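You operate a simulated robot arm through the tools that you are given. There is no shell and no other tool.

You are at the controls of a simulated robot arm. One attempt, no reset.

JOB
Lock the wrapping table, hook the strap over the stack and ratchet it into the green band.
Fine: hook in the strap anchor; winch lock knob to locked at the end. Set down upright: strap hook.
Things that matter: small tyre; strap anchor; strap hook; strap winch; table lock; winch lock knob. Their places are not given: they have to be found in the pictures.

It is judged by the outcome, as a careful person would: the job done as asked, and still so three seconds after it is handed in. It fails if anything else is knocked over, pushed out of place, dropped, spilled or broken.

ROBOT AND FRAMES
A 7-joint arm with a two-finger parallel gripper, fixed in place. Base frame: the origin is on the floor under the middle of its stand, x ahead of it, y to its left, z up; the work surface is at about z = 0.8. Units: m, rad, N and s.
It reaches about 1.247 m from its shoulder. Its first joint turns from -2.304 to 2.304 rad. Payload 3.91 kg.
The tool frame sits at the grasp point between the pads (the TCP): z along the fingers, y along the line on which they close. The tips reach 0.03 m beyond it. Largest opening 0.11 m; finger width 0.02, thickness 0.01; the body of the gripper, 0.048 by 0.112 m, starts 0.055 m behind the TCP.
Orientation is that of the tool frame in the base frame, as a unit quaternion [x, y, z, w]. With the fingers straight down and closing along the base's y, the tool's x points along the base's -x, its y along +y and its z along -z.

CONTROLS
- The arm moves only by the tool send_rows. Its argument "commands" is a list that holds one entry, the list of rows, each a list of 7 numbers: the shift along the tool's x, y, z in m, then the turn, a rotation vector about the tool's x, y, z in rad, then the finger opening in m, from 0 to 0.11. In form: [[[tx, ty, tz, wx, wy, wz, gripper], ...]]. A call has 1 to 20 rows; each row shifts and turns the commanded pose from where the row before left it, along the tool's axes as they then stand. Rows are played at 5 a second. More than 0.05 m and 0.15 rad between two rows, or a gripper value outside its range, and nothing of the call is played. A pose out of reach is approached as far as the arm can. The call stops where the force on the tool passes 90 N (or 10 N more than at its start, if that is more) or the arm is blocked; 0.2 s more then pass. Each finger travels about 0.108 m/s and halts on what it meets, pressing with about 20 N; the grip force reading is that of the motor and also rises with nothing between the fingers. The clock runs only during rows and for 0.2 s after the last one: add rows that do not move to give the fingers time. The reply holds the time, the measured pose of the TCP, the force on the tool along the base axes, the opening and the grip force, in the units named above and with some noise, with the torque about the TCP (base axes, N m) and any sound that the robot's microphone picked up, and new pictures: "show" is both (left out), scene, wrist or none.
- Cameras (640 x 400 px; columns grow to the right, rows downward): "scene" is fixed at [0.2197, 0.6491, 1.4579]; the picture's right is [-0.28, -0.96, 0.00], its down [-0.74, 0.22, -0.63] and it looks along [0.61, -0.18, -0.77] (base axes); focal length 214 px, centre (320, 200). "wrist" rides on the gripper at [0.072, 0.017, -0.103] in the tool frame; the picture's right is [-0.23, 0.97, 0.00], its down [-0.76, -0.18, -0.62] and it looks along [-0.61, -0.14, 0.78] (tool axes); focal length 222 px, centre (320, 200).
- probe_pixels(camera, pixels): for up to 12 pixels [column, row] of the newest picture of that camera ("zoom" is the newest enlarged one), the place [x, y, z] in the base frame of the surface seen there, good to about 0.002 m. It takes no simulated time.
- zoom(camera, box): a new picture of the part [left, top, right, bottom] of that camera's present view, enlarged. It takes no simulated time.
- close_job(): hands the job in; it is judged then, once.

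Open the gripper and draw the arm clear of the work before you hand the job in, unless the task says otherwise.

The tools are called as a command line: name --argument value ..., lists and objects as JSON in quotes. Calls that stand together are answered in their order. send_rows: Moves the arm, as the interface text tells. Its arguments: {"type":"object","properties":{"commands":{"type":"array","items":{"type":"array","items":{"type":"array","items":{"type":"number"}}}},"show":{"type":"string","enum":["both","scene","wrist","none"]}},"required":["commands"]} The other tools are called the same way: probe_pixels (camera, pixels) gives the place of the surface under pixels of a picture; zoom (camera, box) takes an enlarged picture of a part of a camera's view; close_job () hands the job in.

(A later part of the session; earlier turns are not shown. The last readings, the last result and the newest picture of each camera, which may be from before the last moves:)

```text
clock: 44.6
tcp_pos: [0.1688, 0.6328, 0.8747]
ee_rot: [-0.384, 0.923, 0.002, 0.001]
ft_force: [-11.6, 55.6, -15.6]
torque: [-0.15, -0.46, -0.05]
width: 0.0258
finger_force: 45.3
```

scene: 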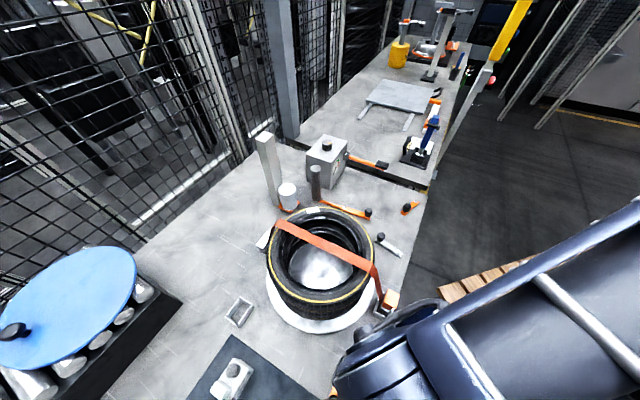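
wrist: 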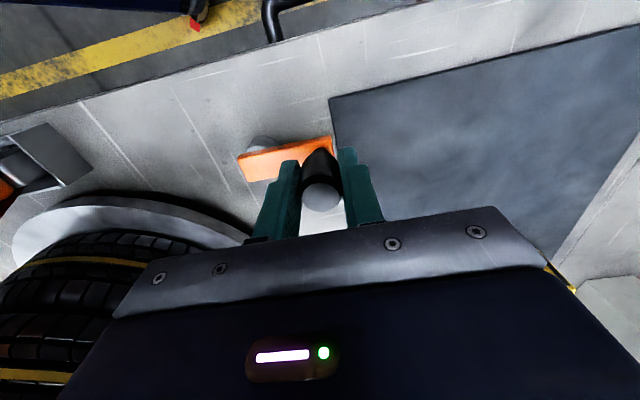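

Tangential resistance rose to 31 N with almost no motion, which means the crank is held. I'll undo the nudge and check the opposite direction.

send_rows --commands '[[[-0.0015, 0.0015, 0, 0, 0, 0, 0.015], [-0.0015, 0.0009, 0, 0, 0, 0, 0.015], [0, 0, 0, 0, 0, 0, 0.015]]]' --show "none"

send_rows --commands '[[[-0.0015, 0, 0, 0, 0, 0, 0.015], [-0.0015, 0, 0, 0, 0, 0, 0.015]]]' --show "wrist"

```text
clock: 45.4
tcp_pos: [0.1696, 0.6328, 0.874]
ee_rot: [-0.386, 0.923, -0.001, -0.001]
ft_force: [-12.8, 10.3, 4.8]
torque: [0.41, 0.8, 0.07]
width: 0.0255
finger_force: 44.9
```

```text
clock: 46.0
tcp_pos: [0.1709, 0.6342, 0.8731]
ee_rot: [-0.385, 0.923, -0.001, -0.001]
ft_force: [-24.1, -23.3, 10.1]
torque: [0.31, 0.8, 0.05]
width: 0.0257
finger_force: 45.3
```

wrist: 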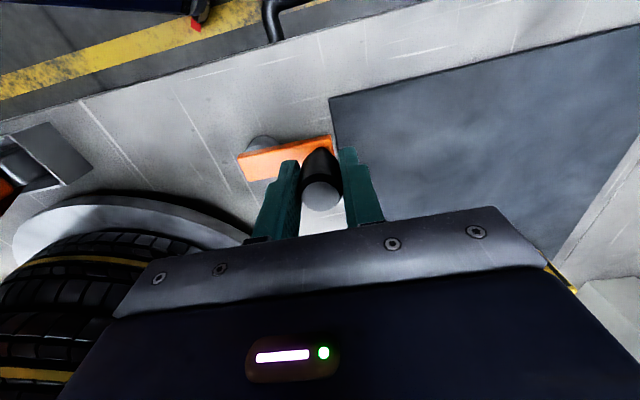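

Both directions are firmly held, consistent with a locked table. I'll undo the nudge, release and rise.

send_rows --commands '[[[0.003, 0, 0, 0, 0, 0, 0.015], [0, 0, 0, 0, 0, 0, 0.04], [0, 0, 0, 0, 0, 0, 0.06], [0, 0, -0.03, 0, 0, 0, 0.06], [0, 0, -0.05, 0, 0, 0, 0.06], [0, 0, -0.05, 0, 0, 0, 0.06], [0, 0, -0.05, 0, 0, 0, 0.06], [0, 0, 0, 0, 0, 0, 0.06]]]'

```text
clock: 47.8
tcp_pos: [0.1711, 0.6336, 1.0518]
ee_rot: [-0.385, 0.923, 0.0, 0.0]
ft_force: [-0.1, 0.3, -0.4]
torque: [-0.01, 0.01, 0.03]
width: 0.0598
finger_force: 0.1
```

scene: 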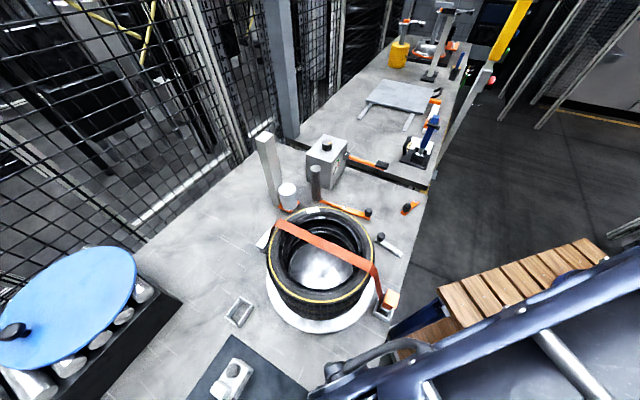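
wrist: 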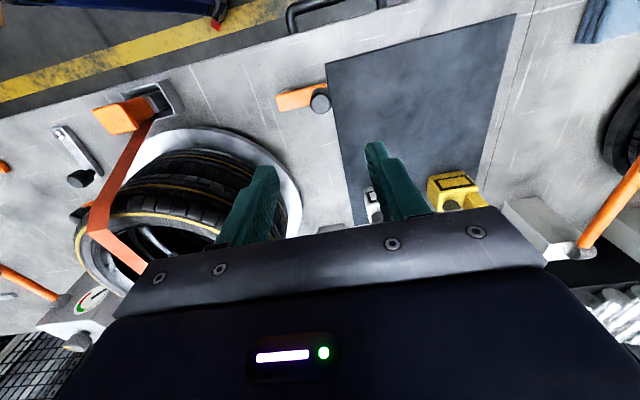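

Now to the winch. I'll rise and move toward it to study its lever, gauge and knob from the front.

send_rows --commands '[[[0, 0, -0.03, 0, 0, 0, 0.06], [0, 0, -0.04, 0, 0, 0, 0.06], [0, 0, -0.03, 0, 0, 0, 0.06], [-0.0092, -0.0407, 0, 0, 0, 0, 0.06], [-0.0092, -0.0407, 0, 0, 0, 0, 0.06], [-0.0092, -0.0407, 0, 0, 0, 0, 0.06], [-0.0092, -0.0407, 0, 0, 0, 0, 0.06], [-0.0092, -0.0407, 0, 0, 0, 0, 0.06], [-0.0092, -0.0407, 0, 0, 0, 0, 0.06], [-0.0092, -0.0407, 0, 0, 0, 0, 0.06], [-0.0092, -0.0407, 0, 0, 0, 0, 0.06], [-0.0092, -0.0407, 0, 0, 0, 0, 0.06], [-0.0092, -0.0407, 0, 0, 0, 0, 0.06], [-0.0092, -0.0407, 0, 0, 0, 0, 0.06], [-0.0092, -0.0407, 0, 0, 0, 0, 0.06], [-0.0092, -0.0407, 0, 0, 0, 0, 0.06], [-0.0092, -0.0407, 0, 0, 0, 0, 0.06], [0, 0, 0, 0, 0, 0, 0.06]]]'

```text
clock: 51.6
tcp_pos: [0.6642, 0.3218, 1.1567]
ee_rot: [-0.385, 0.923, -0.001, 0.0]
ft_force: [-1.2, 0.1, -0.4]
torque: [0.0, 0.0, 0.0]
width: 0.0599
finger_force: 0.0
```

scene: 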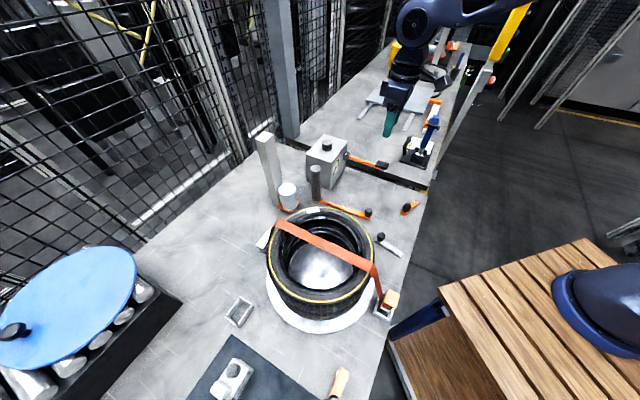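
wrist: 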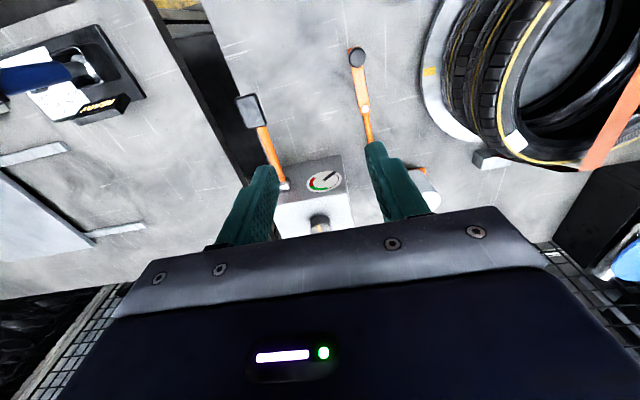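

zoom --camera "wrist" --box '[220, 80, 380, 240]'

probe_pixels --camera "wrist" --pixels '[[249, 110], [240, 100], [258, 122], [260, 130], [270, 152], [283, 180], [320, 180], [318, 222], [343, 158], [280, 200], [345, 190], [285, 186]]'

zoom --camera "scene" --box '[300, 125, 400, 195]'

```text
2.50 times, centred on (300, 160) of wrist
```

zoom: 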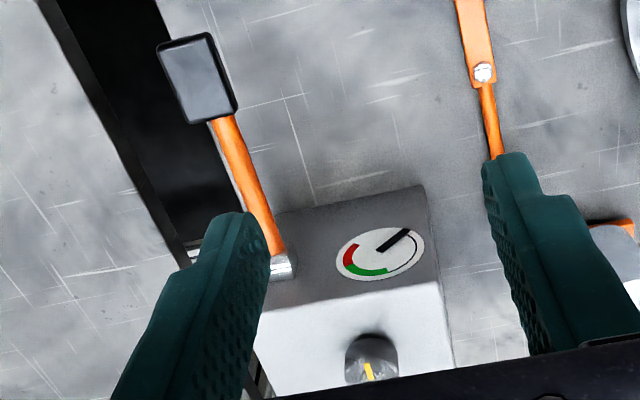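

```text
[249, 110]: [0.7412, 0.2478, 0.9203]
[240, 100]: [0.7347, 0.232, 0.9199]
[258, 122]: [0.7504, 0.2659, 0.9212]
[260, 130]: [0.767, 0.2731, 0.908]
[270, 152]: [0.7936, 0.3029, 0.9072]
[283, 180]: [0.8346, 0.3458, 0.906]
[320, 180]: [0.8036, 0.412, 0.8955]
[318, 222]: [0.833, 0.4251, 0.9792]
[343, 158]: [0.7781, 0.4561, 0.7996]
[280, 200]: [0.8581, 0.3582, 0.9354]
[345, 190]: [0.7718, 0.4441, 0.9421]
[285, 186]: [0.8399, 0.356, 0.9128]
```

```text
5.71 times, centred on (350, 160) of scene
```

zoom: 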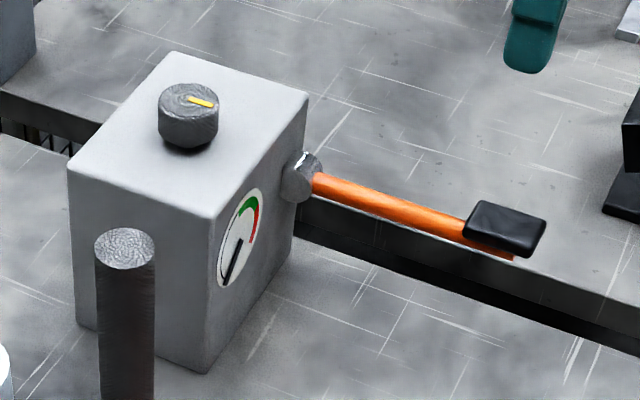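

zoom --camera "scene" --box '[335, 140, 365, 170]'

zoom --camera "wrist" --box '[260, 150, 340, 210]'

probe_pixels --camera "scene" --pixels '[[347, 152], [346, 156], [345, 159], [349, 154], [348, 157], [351, 157], [343, 150], [345, 148], [378, 161], [388, 168], [384, 163], [375, 168]]'

```text
13.33 times, centred on (350, 155) of scene
```

zoom: 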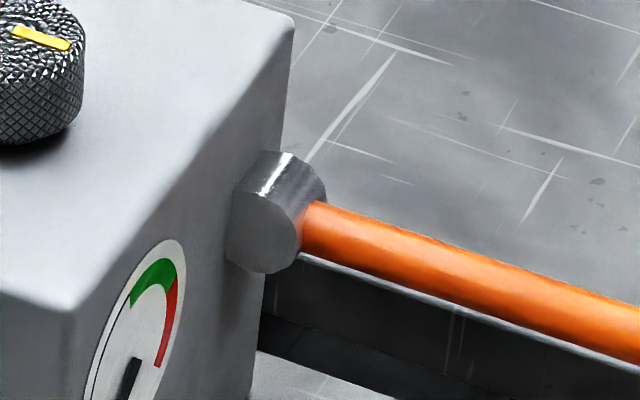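

```text
6.67 times, centred on (300, 180) of wrist
```

zoom: 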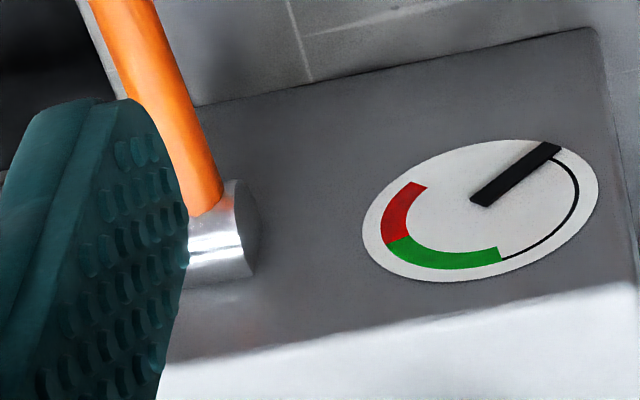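

```text
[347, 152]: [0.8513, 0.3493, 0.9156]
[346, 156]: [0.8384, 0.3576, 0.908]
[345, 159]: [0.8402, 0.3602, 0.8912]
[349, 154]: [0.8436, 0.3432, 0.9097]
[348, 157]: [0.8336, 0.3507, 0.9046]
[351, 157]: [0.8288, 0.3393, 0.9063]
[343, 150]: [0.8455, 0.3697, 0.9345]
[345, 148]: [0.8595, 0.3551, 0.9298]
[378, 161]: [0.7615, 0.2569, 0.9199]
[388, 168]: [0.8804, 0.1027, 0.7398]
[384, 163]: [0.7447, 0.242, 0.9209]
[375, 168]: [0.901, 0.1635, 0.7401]
```

The hub's axis is horizontal along the box front (hub at about (0.842,0.352,0.90)). The lever points at the operator and should pump up and down. The gauge needle is at the low end, with green before red. I'll move above the black grip at about (0.742, 0.2485).

send_rows --commands '[[[-0.0011, -0.0356, 0, 0, 0, 0, 0.06], [-0.0011, -0.0356, 0.02, 0, 0, 0, 0.06], [-0.0011, -0.0356, 0.04, 0, 0, 0, 0.06], [0, 0, 0.04, 0, 0, 0, 0.06], [0, 0, 0.04, 0, 0, 0, 0.06], [0, 0, 0.02, 0, 0, 0, 0.06], [0, 0, 0, 0, 0, 0, 0.06]]]'

zoom --camera "wrist" --box '[240, 80, 400, 220]'

```text
refused: row 3 steps farther than a row can; nothing moved
```

```text
2.86 times, centred on (320, 150) of wrist
```

zoom: 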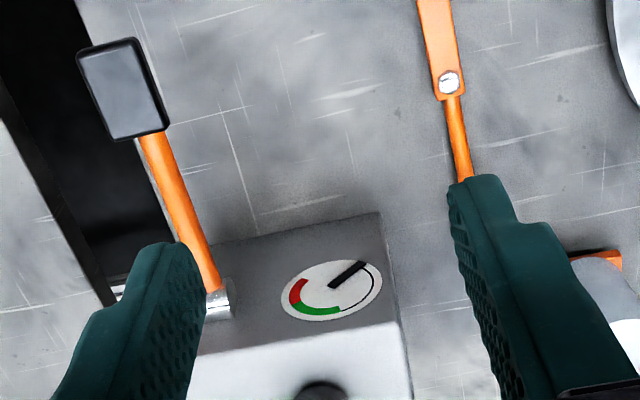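

The last call was refused because one row's combined step was too long, so I'll resend it with smaller steps.

send_rows --commands '[[[-0.0011, -0.0356, 0, 0, 0, 0, 0.06], [-0.0011, -0.0356, 0.02, 0, 0, 0, 0.06], [-0.0011, -0.0356, 0.02, 0, 0, 0, 0.06], [0, 0, 0.04, 0, 0, 0, 0.06], [0, 0, 0.04, 0, 0, 0, 0.06], [0, 0, 0.037, 0, 0, 0, 0.06], [0, 0, 0, 0, 0, 0, 0.06]]]'

zoom --camera "wrist" --box '[240, 80, 400, 220]'

```text
clock: 53.2
tcp_pos: [0.7432, 0.2517, 0.9975]
ee_rot: [-0.385, 0.923, 0.0, 0.0]
ft_force: [-0.5, 0.4, 0.0]
torque: [-0.01, 0.03, -0.02]
width: 0.0601
finger_force: 0.0
```

scene: 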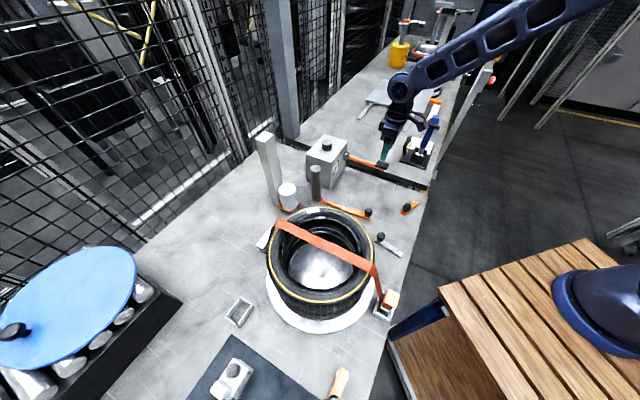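
wrist: 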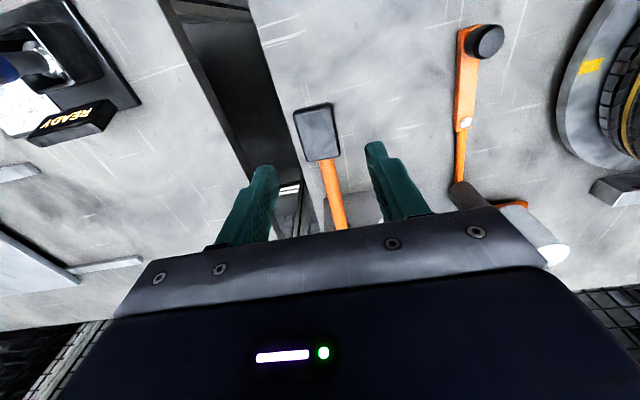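

```text
2.86 times, centred on (320, 150) of wrist
```

zoom: 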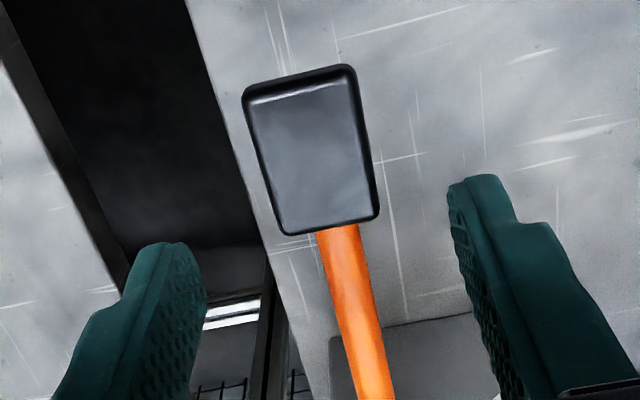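

probe_pixels --camera "wrist" --pixels '[[317, 132], [297, 113], [332, 106], [304, 157], [341, 152], [327, 165], [335, 190], [336, 205], [322, 142]]'

```text
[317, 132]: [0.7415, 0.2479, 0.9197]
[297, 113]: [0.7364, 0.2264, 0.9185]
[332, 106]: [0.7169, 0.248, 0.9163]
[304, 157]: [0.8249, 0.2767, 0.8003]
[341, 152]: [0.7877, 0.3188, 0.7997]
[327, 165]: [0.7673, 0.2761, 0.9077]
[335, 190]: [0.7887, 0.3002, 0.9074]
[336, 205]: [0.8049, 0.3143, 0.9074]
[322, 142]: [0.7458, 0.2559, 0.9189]
```

The grip's centre is at (0.7405, 0.249), about 0.03 wide, top z 0.919. I'll descend to z≈0.905 and close on it.

send_rows --commands '[[[0.0035, 0, 0.03, 0, 0, 0, 0.06], [0, 0, 0.03, 0, 0, 0, 0.06], [0, 0, 0.02, 0, 0, 0, 0.06], [0, 0, 0.0125, 0, 0, 0, 0.06], [0, 0, 0, 0, 0, 0, 0.06], [0, 0, 0, 0, 0, 0, 0.04], [0, 0, 0, 0, 0, 0, 0.02], [0, 0, 0, 0, 0, 0, 0.02]]]'

```text
clock: 55.0
tcp_pos: [0.7427, 0.2476, 0.9056]
ee_rot: [-0.384, 0.923, 0.0, -0.001]
ft_force: [13.1, -9.3, -2.6]
torque: [-0.13, 0.02, -0.39]
width: 0.0335
finger_force: 45.0
```

scene: 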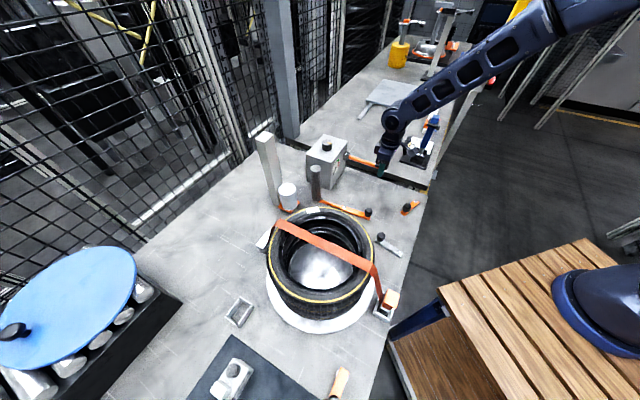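
wrist: 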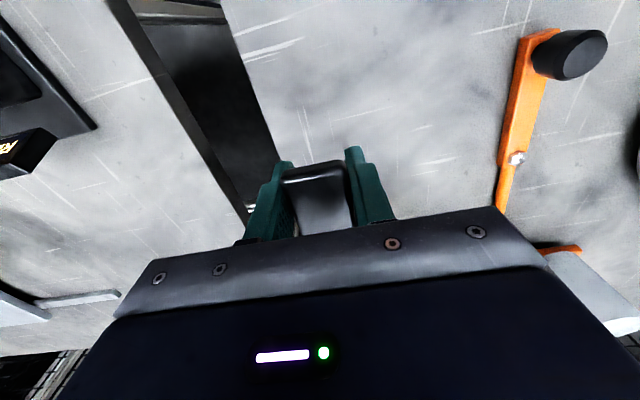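

Gripped on the lever (0.0335). I'll try raising it slightly along its arc and watch the force and gauge.

send_rows --commands '[[[-0.0007, -0.0012, -0.0097, 0, 0, 0, 0.02], [-0.0014, 0, -0.0097, 0, 0, 0, 0.02]]]'

zoom --camera "scene" --box '[310, 130, 400, 190]'

```text
clock: 55.6
tcp_pos: [0.7436, 0.2483, 0.9245]
ee_rot: [-0.384, 0.923, 0.0, -0.001]
ft_force: [7.6, -15.9, -23.9]
torque: [-0.03, -0.02, -0.58]
width: 0.0338
finger_force: 45.0
```

scene: 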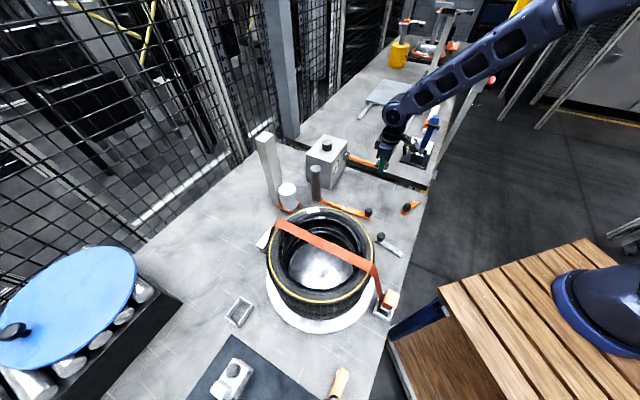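
wrist: 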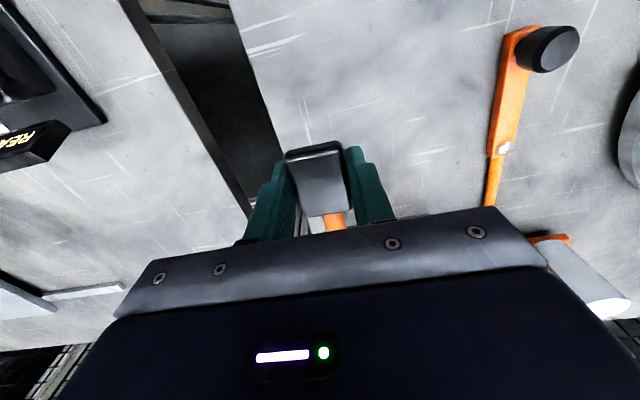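

```text
6.67 times, centred on (355, 160) of scene
```

zoom: 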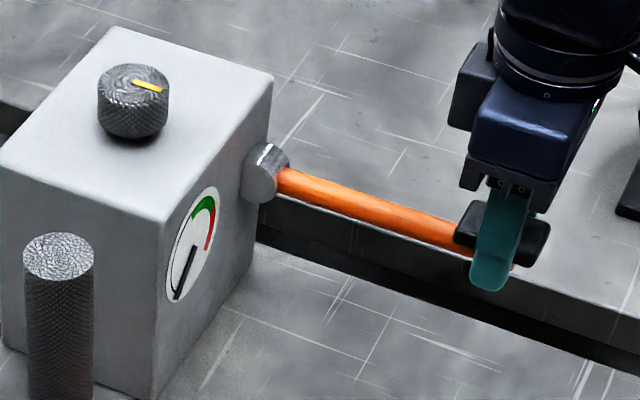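

The fingers slid up the grip (24 N down) while the lever stayed put. So this isn't the way, or it needs more force. I'll go back down and test a slight push downward.

send_rows --commands '[[[0.0014, 0, 0.0097, 0, 0, 0, 0.02], [0.0007, 0, 0.0097, 0, 0, 0, 0.02], [0, 0, 0.004, 0, 0, 0, 0.02], [0, 0, 0.004, 0, 0, 0, 0.02]]]'

zoom --camera "scene" --box '[310, 130, 400, 190]'

```text
clock: 56.6
tcp_pos: [0.7427, 0.2479, 0.8985]
ee_rot: [-0.385, 0.923, 0.001, 0.001]
ft_force: [27.9, 4.8, 12.6]
torque: [0.78, -0.98, -0.76]
width: 0.0336
finger_force: 45.4
```

scene: 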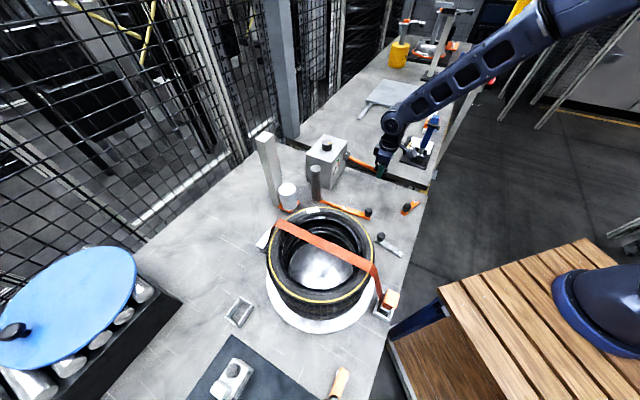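
wrist: 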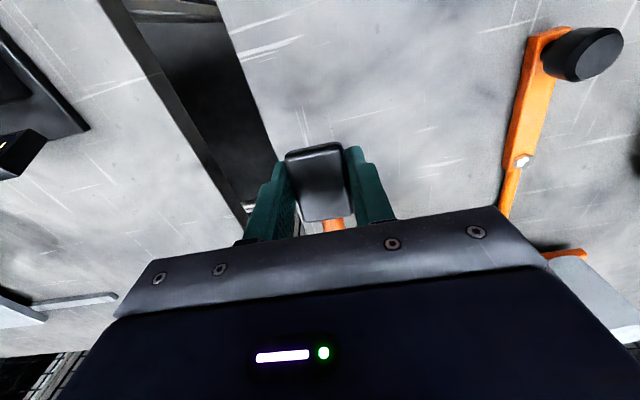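

```text
6.67 times, centred on (355, 160) of scene
```

zoom: 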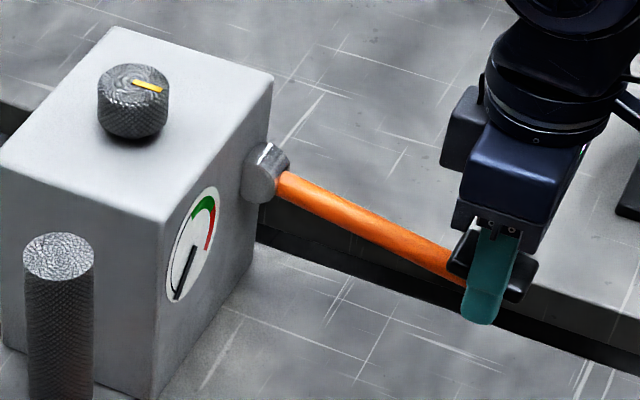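

Pressing down moves the lever downward, so the pump stroke is down. I'll continue down along the arc in small steps, watching the gauge.

send_rows --commands '[[[-0.003, -0.001, 0.007, 0, 0, 0, 0.02], [-0.0025, 0, 0.007, 0, 0, 0, 0.02], [-0.0025, 0, 0.007, 0, 0, 0, 0.02]]]' --show "wrist"

zoom --camera "scene" --box '[310, 130, 400, 190]'

```text
clock: 57.4
tcp_pos: [0.7463, 0.2508, 0.8738]
ee_rot: [-0.385, 0.923, 0.0, -0.002]
ft_force: [-17.7, -23.7, 3.0]
torque: [0.29, 0.03, -0.76]
width: 0.0341
finger_force: 45.1
```

wrist: 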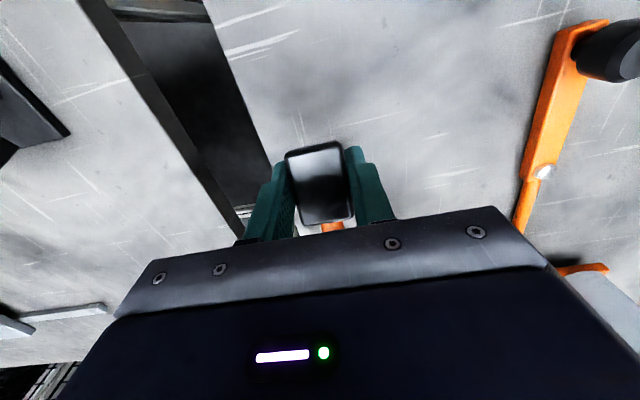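

```text
6.67 times, centred on (355, 160) of scene
```

zoom: 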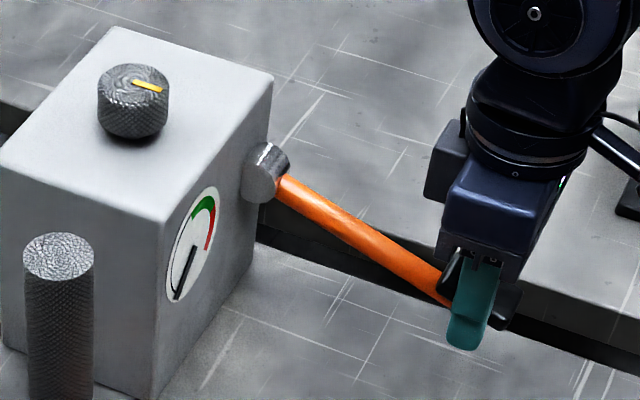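

send_rows --commands '[[[0.0, 0, 0.008, 0, 0, 0, 0.02], [-0.0015, 0, 0.008, 0, 0, 0, 0.02]]]' --show "wrist"

zoom --camera "scene" --box '[310, 130, 400, 190]'

```text
clock: 58.0
tcp_pos: [0.7492, 0.2561, 0.8593]
ee_rot: [-0.385, 0.923, 0.001, 0.002]
ft_force: [2.0, -2.2, 6.5]
torque: [0.12, 0.4, -0.41]
width: 0.034
finger_force: 44.8
```

wrist: 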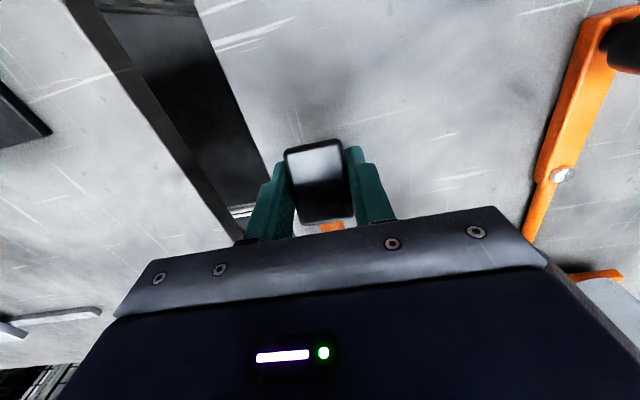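

```text
6.67 times, centred on (355, 160) of scene
```

zoom: 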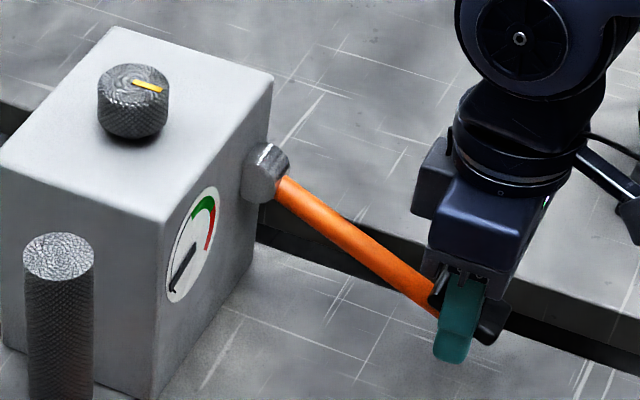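

The needle has started to move. I'll continue the down stroke a bit more.

send_rows --commands '[[[-0.003, 0, 0.007, 0, 0, 0, 0.02], [-0.0035, 0, 0.007, 0, 0, 0, 0.02]]]' --show "wrist"

zoom --camera "scene" --box '[310, 130, 400, 190]'

```text
clock: 58.6
tcp_pos: [0.7526, 0.257, 0.8474]
ee_rot: [-0.384, 0.923, 0.001, 0.001]
ft_force: [-4.9, -5.0, 38.6]
torque: [0.02, 0.31, -0.44]
width: 0.0337
finger_force: 45.1
```

wrist: 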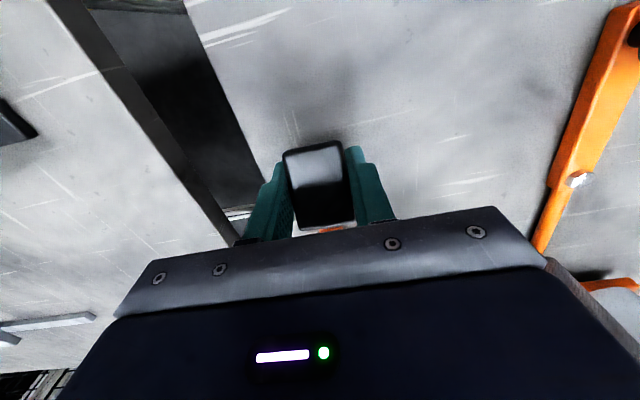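

```text
6.67 times, centred on (355, 160) of scene
```

zoom: 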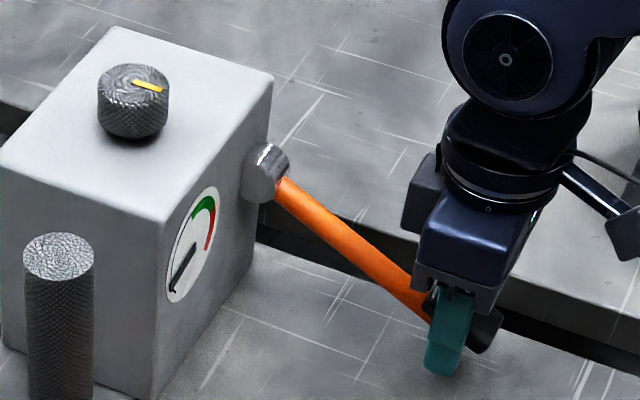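

The bottom stop is reached (38 N). I'll zoom in on the gauge for a reading.

zoom --camera "scene" --box '[330, 155, 350, 180]'

```text
16.00 times, centred on (340, 168) of scene
```

zoom: 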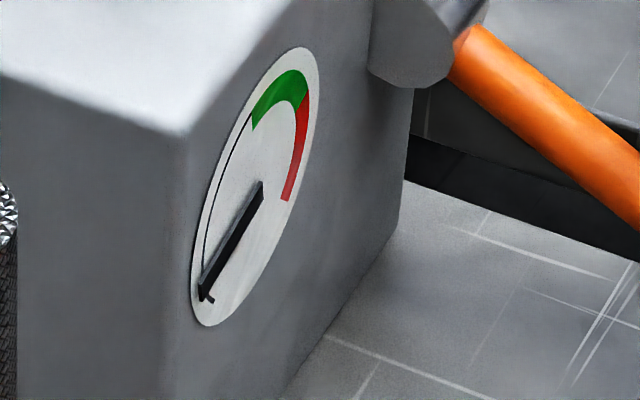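

On my reading the dial spans about −135° to +135°, with green from about 45% to 75% of the scale. The needle is near 5%. I'll raise the lever back to the top and check that the ratchet holds.

send_rows --commands '[[[0.0058, 0, -0.0111, 0, 0, 0, 0.02], [0.0048, 0, -0.0116, 0, 0, 0, 0.02], [0.0038, 0, -0.012, 0, 0, 0, 0.02], [0.0027, 0, -0.0122, 0, 0, 0, 0.02], [0.0016, 0, -0.0124, 0, 0, 0, 0.02], [0.0005, 0, -0.0135, 0, 0, 0, 0.02], [0, 0, -0.003, 0, 0, 0, 0.02]]]' --show "wrist"

zoom --camera "scene" --box '[330, 155, 350, 180]'

zoom --camera "scene" --box '[310, 130, 400, 190]'

```text
clock: 60.2
tcp_pos: [0.7393, 0.2442, 0.9187]
ee_rot: [-0.384, 0.923, 0.0, -0.003]
ft_force: [1.4, 6.4, -39.4]
torque: [-0.13, -0.14, -0.88]
width: 0.034
finger_force: 44.8
```

wrist: 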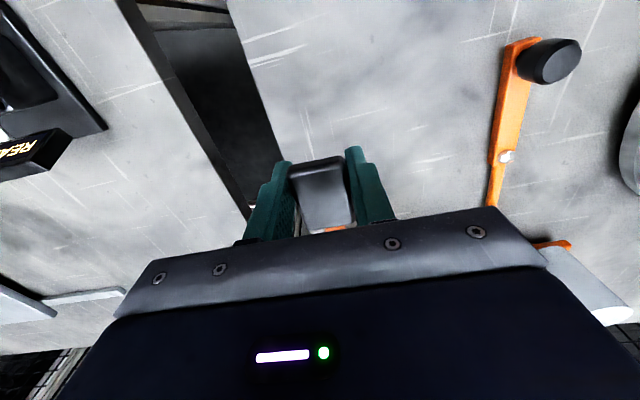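

```text
16.00 times, centred on (340, 168) of scene
```

zoom: 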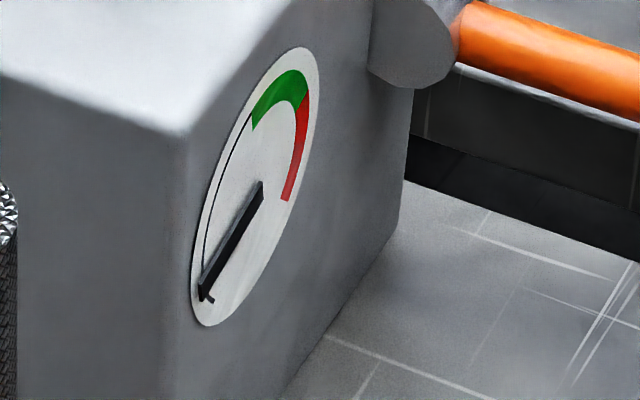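

```text
6.67 times, centred on (355, 160) of scene
```

zoom: 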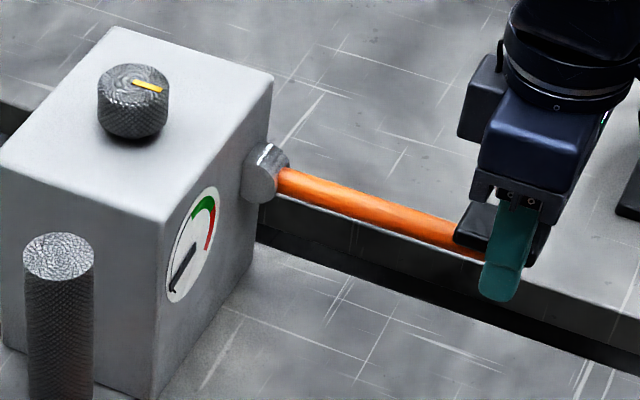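

The ratchet held at the top. Now a full second down stroke.

send_rows --commands '[[[0, 0, 0.004, 0, 0, 0, 0.02], [-0.0005, 0, 0.0125, 0, 0, 0, 0.02], [-0.0016, 0, 0.0124, 0, 0, 0, 0.02], [-0.0027, 0, 0.0122, 0, 0, 0, 0.02], [-0.0038, 0, 0.012, 0, 0, 0, 0.02], [-0.0048, 0, 0.0116, 0, 0, 0, 0.02], [-0.0055, 0, 0.0111, 0, 0, 0, 0.02]]]' --show "wrist"

zoom --camera "scene" --box '[330, 155, 350, 180]'

zoom --camera "scene" --box '[310, 130, 400, 190]'

```text
clock: 61.8
tcp_pos: [0.7514, 0.2575, 0.845]
ee_rot: [-0.384, 0.923, 0.0, 0.0]
ft_force: [-12.0, -14.2, 8.3]
torque: [0.91, -0.29, -0.69]
width: 0.0341
finger_force: 44.6
```

wrist: 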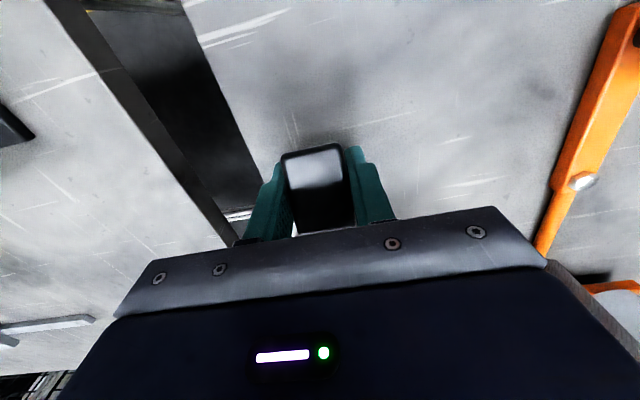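

```text
16.00 times, centred on (340, 168) of scene
```

zoom: 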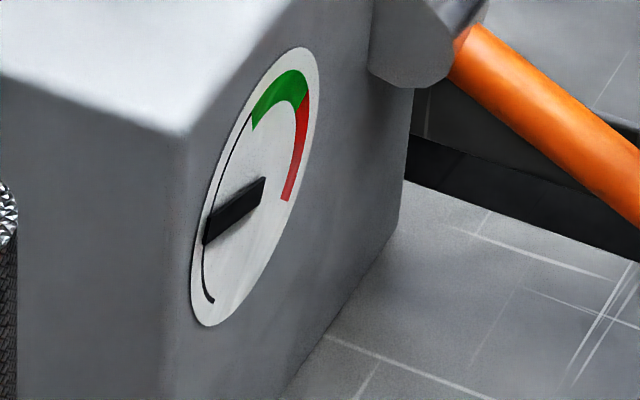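

```text
6.67 times, centred on (355, 160) of scene
```

zoom: 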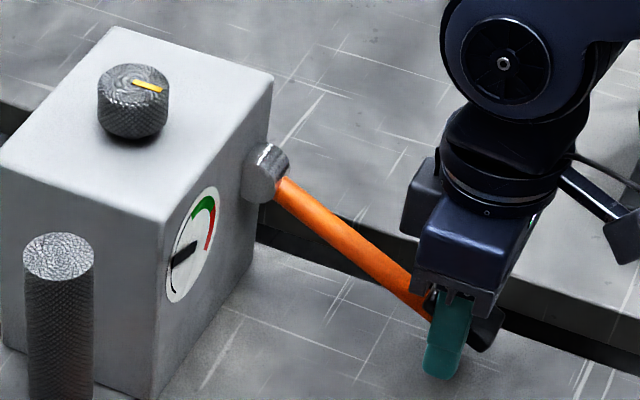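

The needle moved about 36° with this stroke, to around 19% of scale. Green starts at about 45%, so roughly three more strokes are needed. Next up-and-down stroke.

send_rows --commands '[[[0.0055, 0, -0.0111, 0, 0, 0, 0.02], [0.0048, 0, -0.0116, 0, 0, 0, 0.02], [0.0038, 0, -0.012, 0, 0, 0, 0.02], [0.0027, 0, -0.0122, 0, 0, 0, 0.02], [0.0016, 0, -0.0124, 0, 0, 0, 0.02], [0.0005, 0, -0.0125, 0, 0, 0, 0.02], [0, 0, -0.004, 0, 0, 0, 0.02], [0, 0, 0.004, 0, 0, 0, 0.02], [-0.0005, 0, 0.0125, 0, 0, 0, 0.02], [-0.0016, 0, 0.0124, 0, 0, 0, 0.02], [-0.0027, 0, 0.0122, 0, 0, 0, 0.02], [-0.0038, 0, 0.012, 0, 0, 0, 0.02], [-0.0048, 0, 0.0116, 0, 0, 0, 0.02], [-0.0055, 0, 0.0111, 0, 0, 0, 0.02]]]' --show "none"

zoom --camera "scene" --box '[330, 155, 350, 180]'

zoom --camera "scene" --box '[310, 130, 400, 190]'

```text
clock: 64.8
tcp_pos: [0.7522, 0.2556, 0.8458]
ee_rot: [-0.384, 0.923, 0.001, -0.001]
ft_force: [-32.6, -13.4, 6.9]
torque: [0.93, -1.4, -0.65]
width: 0.0341
finger_force: 44.8
```

```text
16.00 times, centred on (340, 168) of scene
```

zoom: 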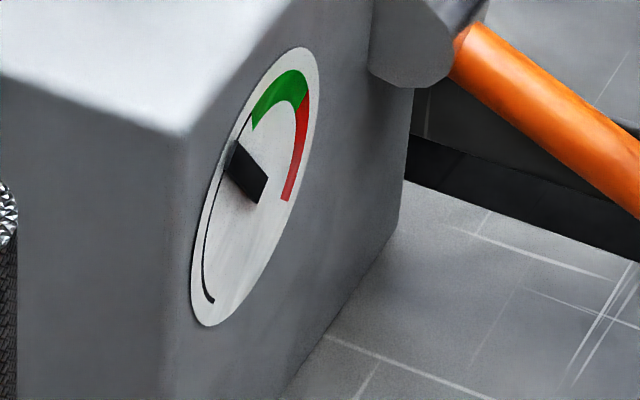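

```text
6.67 times, centred on (355, 160) of scene
```

zoom: 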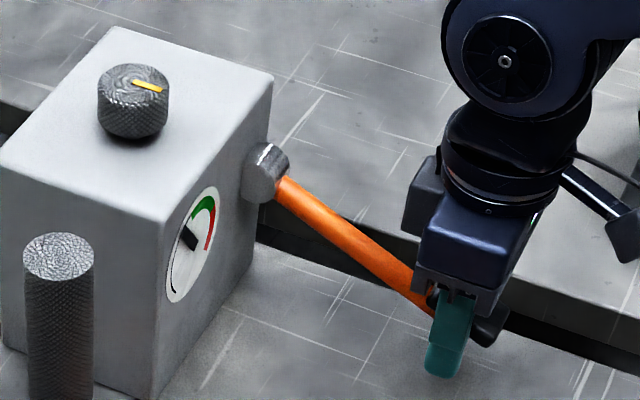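

The needle is now about −37° from the top, just short of green. One more stroke should bring it into the green.

send_rows --commands '[[[0.0055, 0, -0.0111, 0, 0, 0, 0.02], [0.0048, 0, -0.0116, 0, 0, 0, 0.02], [0.0038, 0, -0.012, 0, 0, 0, 0.02], [0.0027, 0, -0.0122, 0, 0, 0, 0.02], [0.0016, 0, -0.0124, 0, 0, 0, 0.02], [0.0005, 0, -0.0125, 0, 0, 0, 0.02], [0, 0, -0.004, 0, 0, 0, 0.02], [0, 0, 0.004, 0, 0, 0, 0.02], [-0.0005, 0, 0.0125, 0, 0, 0, 0.02], [-0.0016, 0, 0.0124, 0, 0, 0, 0.02], [-0.0027, 0, 0.0122, 0, 0, 0, 0.02], [-0.0038, 0, 0.012, 0, 0, 0, 0.02], [-0.0048, 0, 0.0116, 0, 0, 0, 0.02], [-0.0055, 0, 0.0111, 0, 0, 0, 0.02]]]' --show "none"

zoom --camera "scene" --box '[330, 155, 350, 180]'

zoom --camera "scene" --box '[310, 130, 400, 190]'

```text
clock: 67.8
tcp_pos: [0.7523, 0.2583, 0.8473]
ee_rot: [-0.384, 0.923, 0.0, 0.001]
ft_force: [-3.0, -15.1, 11.2]
torque: [0.95, -0.34, -0.7]
width: 0.0339
finger_force: 45.3
```

```text
16.00 times, centred on (340, 168) of scene
```

zoom: 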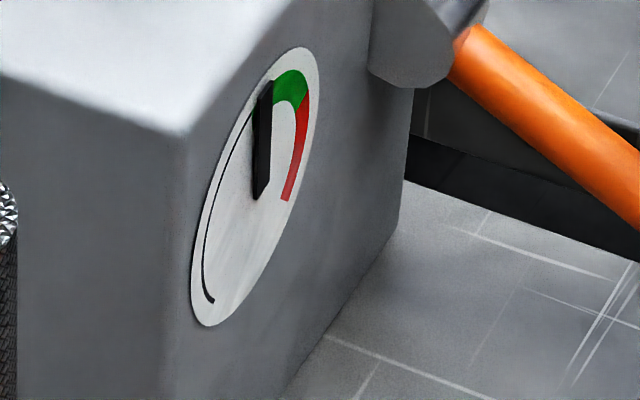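

```text
6.67 times, centred on (355, 160) of scene
```

zoom: 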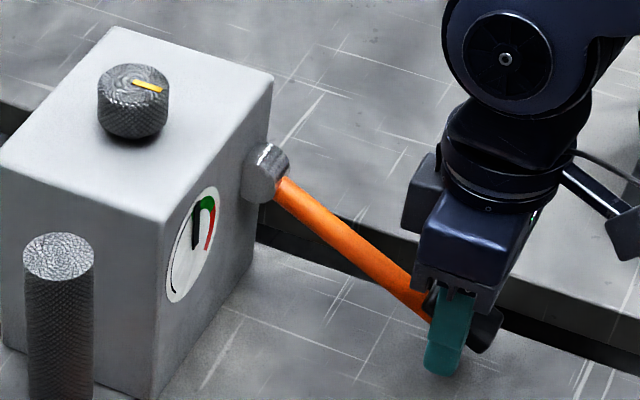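

The needle is just inside green near its low edge (about −7°, with green from about −13° to 68°). One more full stroke of about 36° should centre it in the band, well clear of red.

send_rows --commands '[[[0.0055, 0, -0.0111, 0, 0, 0, 0.02], [0.0048, 0, -0.0116, 0, 0, 0, 0.02], [0.0038, 0, -0.012, 0, 0, 0, 0.02], [0.0027, 0, -0.0122, 0, 0, 0, 0.02], [0.0016, 0, -0.0124, 0, 0, 0, 0.02], [0.0005, 0, -0.0125, 0, 0, 0, 0.02], [0, 0, -0.004, 0, 0, 0, 0.02], [0, 0, 0.004, 0, 0, 0, 0.02], [-0.0005, 0, 0.0125, 0, 0, 0, 0.02], [-0.0016, 0, 0.0124, 0, 0, 0, 0.02]]]' --show "none"

zoom --camera "scene" --box '[330, 155, 350, 180]'

```text
clock: 70.0
tcp_pos: [0.7411, 0.2467, 0.894]
ee_rot: [-0.384, 0.923, 0.0, 0.0]
ft_force: [-16.8, -11.4, 9.0]
torque: [0.7, -0.61, -0.51]
width: 0.0339
finger_force: 45.3
```

```text
16.00 times, centred on (340, 168) of scene
```

zoom: 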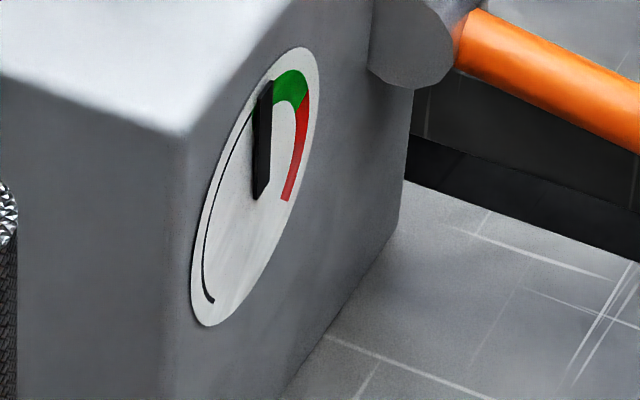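

send_rows --commands '[[[-0.0027, 0, 0.0122, 0, 0, 0, 0.02], [-0.0038, 0, 0.012, 0, 0, 0, 0.02]]]' --show "none"

zoom --camera "scene" --box '[330, 155, 350, 180]'

```text
clock: 70.6
tcp_pos: [0.7445, 0.2495, 0.8696]
ee_rot: [-0.385, 0.923, 0.0, 0.001]
ft_force: [-8.8, -8.2, 9.0]
torque: [0.74, -0.23, -0.5]
width: 0.0337
finger_force: 45.2
```

```text
16.00 times, centred on (340, 168) of scene
```

zoom: 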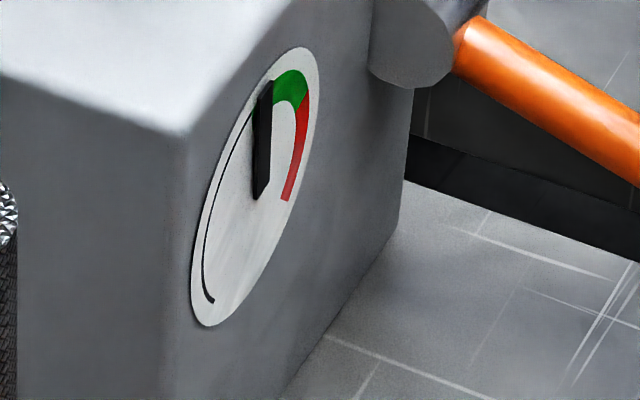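

The gauge steps only near the end of a stroke. Completing this one should put the needle near +30°, about mid green.

send_rows --commands '[[[-0.0048, 0, 0.0116, 0, 0, 0, 0.02], [-0.0055, 0, 0.0111, 0, 0, 0, 0.02]]]' --show "none"

zoom --camera "scene" --box '[330, 155, 350, 180]'

```text
clock: 71.2
tcp_pos: [0.7523, 0.2579, 0.846]
ee_rot: [-0.384, 0.923, 0.0, -0.001]
ft_force: [-12.5, -13.2, 8.3]
torque: [0.83, -0.15, -0.7]
width: 0.0341
finger_force: 45.0
```

```text
16.00 times, centred on (340, 168) of scene
```

zoom: 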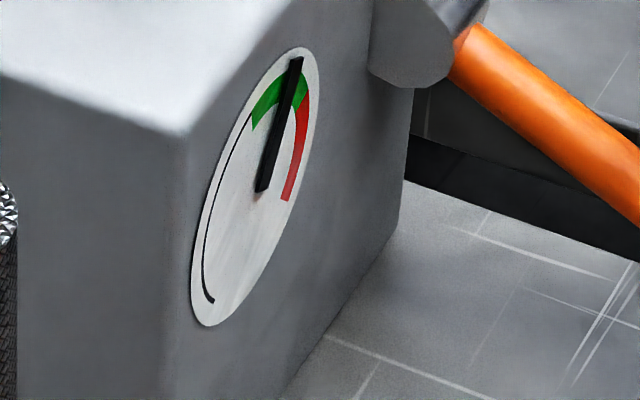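

The needle is now mid-green. I'll raise the lever back to its rest position, release it, and rise clear.

send_rows --commands '[[[0.0055, 0, -0.0111, 0, 0, 0, 0.02], [0.0048, 0, -0.0116, 0, 0, 0, 0.02], [0.0038, 0, -0.012, 0, 0, 0, 0.02], [0.0027, 0, -0.0122, 0, 0, 0, 0.02], [0.0016, 0, -0.0124, 0, 0, 0, 0.02], [0.0005, 0, -0.0125, 0, 0, 0, 0.02], [0, 0, -0.002, 0, 0, 0, 0.02], [0, 0, 0.001, 0, 0, 0, 0.02], [0, 0, 0, 0, 0, 0, 0.045], [0, 0, 0, 0, 0, 0, 0.06], [0, 0, 0, 0, 0, 0, 0.06]]]' --show "wrist"

zoom --camera "scene" --box '[310, 130, 400, 190]'

```text
clock: 73.6
tcp_pos: [0.7402, 0.2448, 0.9183]
ee_rot: [-0.384, 0.923, 0.001, -0.001]
ft_force: [0.2, 0.1, -0.6]
torque: [-0.03, 0.01, 0.01]
width: 0.0601
finger_force: 0.1
```

wrist: 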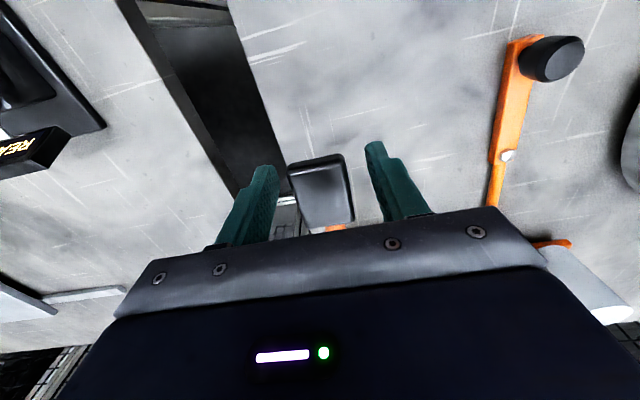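

```text
6.67 times, centred on (355, 160) of scene
```

zoom: 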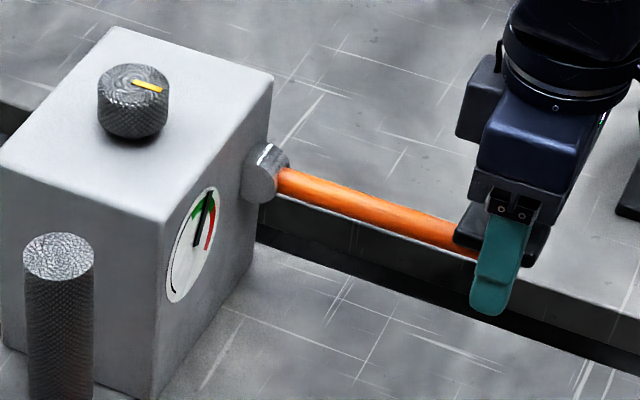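

The lever rests at its original position and the gauge stays in green. Rising and moving above the knob on top of the winch to look for its markings.

send_rows --commands '[[[0, 0, -0.03, 0, 0, 0, 0.06], [0, 0, -0.05, 0, 0, 0, 0.06], [0, 0, -0.05, 0, 0, 0, 0.06], [0, 0, -0.05, 0, 0, 0, 0.06], [-0.0386, 0.0103, 0, 0, 0, 0, 0.08], [-0.0386, 0.0103, 0, 0, 0, 0, 0.08], [-0.0386, 0.0103, 0, 0, 0, 0, 0.08], [-0.0386, 0.0103, 0, 0, 0, 0, 0.08], [-0.0386, 0.0103, 0, 0, 0, 0, 0.08], [0, 0, 0, 0, 0, 0, 0.08]]]'

zoom --camera "wrist" --box '[260, 70, 390, 200]'

```text
clock: 75.8
tcp_pos: [0.8394, 0.4207, 1.0972]
ee_rot: [-0.384, 0.923, 0.0, -0.001]
ft_force: [0.3, -1.3, -1.0]
torque: [0.01, 0.01, 0.01]
width: 0.0802
finger_force: 0.0
```

scene: 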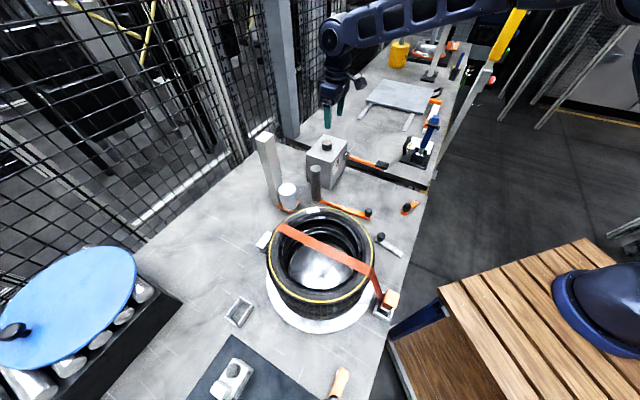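
wrist: 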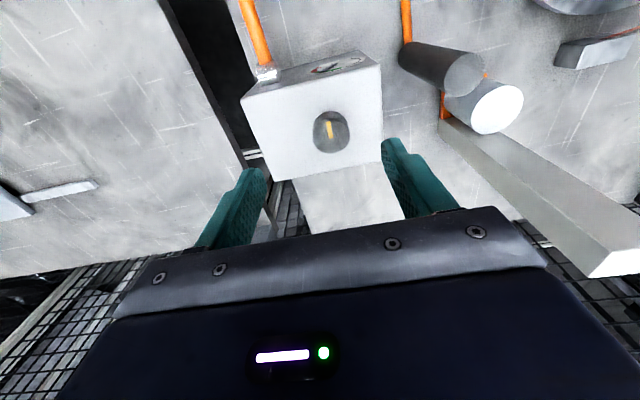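

```text
3.08 times, centred on (325, 135) of wrist
```

zoom: 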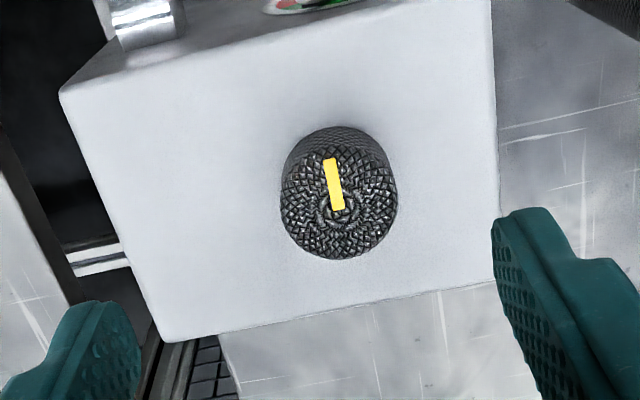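

The knob's yellow pointer runs from the centre toward the front (operator side), with no other markings visible. I'll probe the knob's centre and rim.

zoom --camera "wrist" --box '[300, 100, 360, 160]'

probe_pixels --camera "wrist" --pixels '[[331, 139], [331, 126], [331, 149], [315, 138], [346, 137], [328, 122], [332, 134], [300, 150], [360, 110], [331, 152]]'

zoom --camera "scene" --box '[305, 130, 355, 190]'

```text
6.67 times, centred on (330, 130) of wrist
```

zoom: 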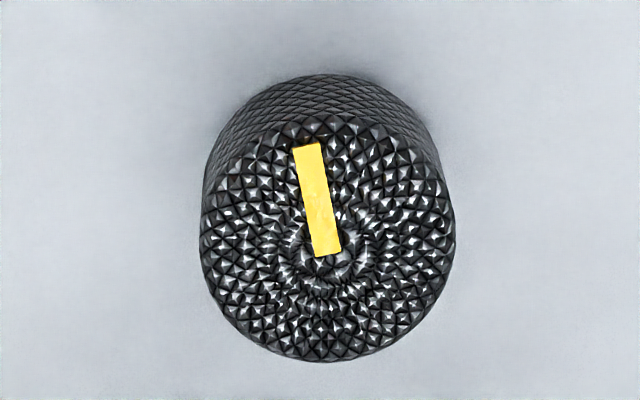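

```text
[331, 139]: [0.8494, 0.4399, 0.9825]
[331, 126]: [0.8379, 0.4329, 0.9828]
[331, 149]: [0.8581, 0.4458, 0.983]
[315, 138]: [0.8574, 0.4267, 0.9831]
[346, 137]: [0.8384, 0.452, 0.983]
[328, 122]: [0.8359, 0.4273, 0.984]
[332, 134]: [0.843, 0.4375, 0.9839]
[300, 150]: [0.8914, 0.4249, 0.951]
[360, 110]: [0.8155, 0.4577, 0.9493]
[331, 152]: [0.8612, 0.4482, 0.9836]
```

```text
6.67 times, centred on (330, 160) of scene
```

zoom: 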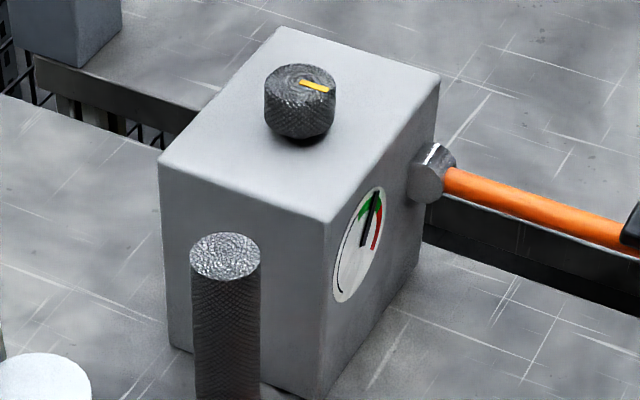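

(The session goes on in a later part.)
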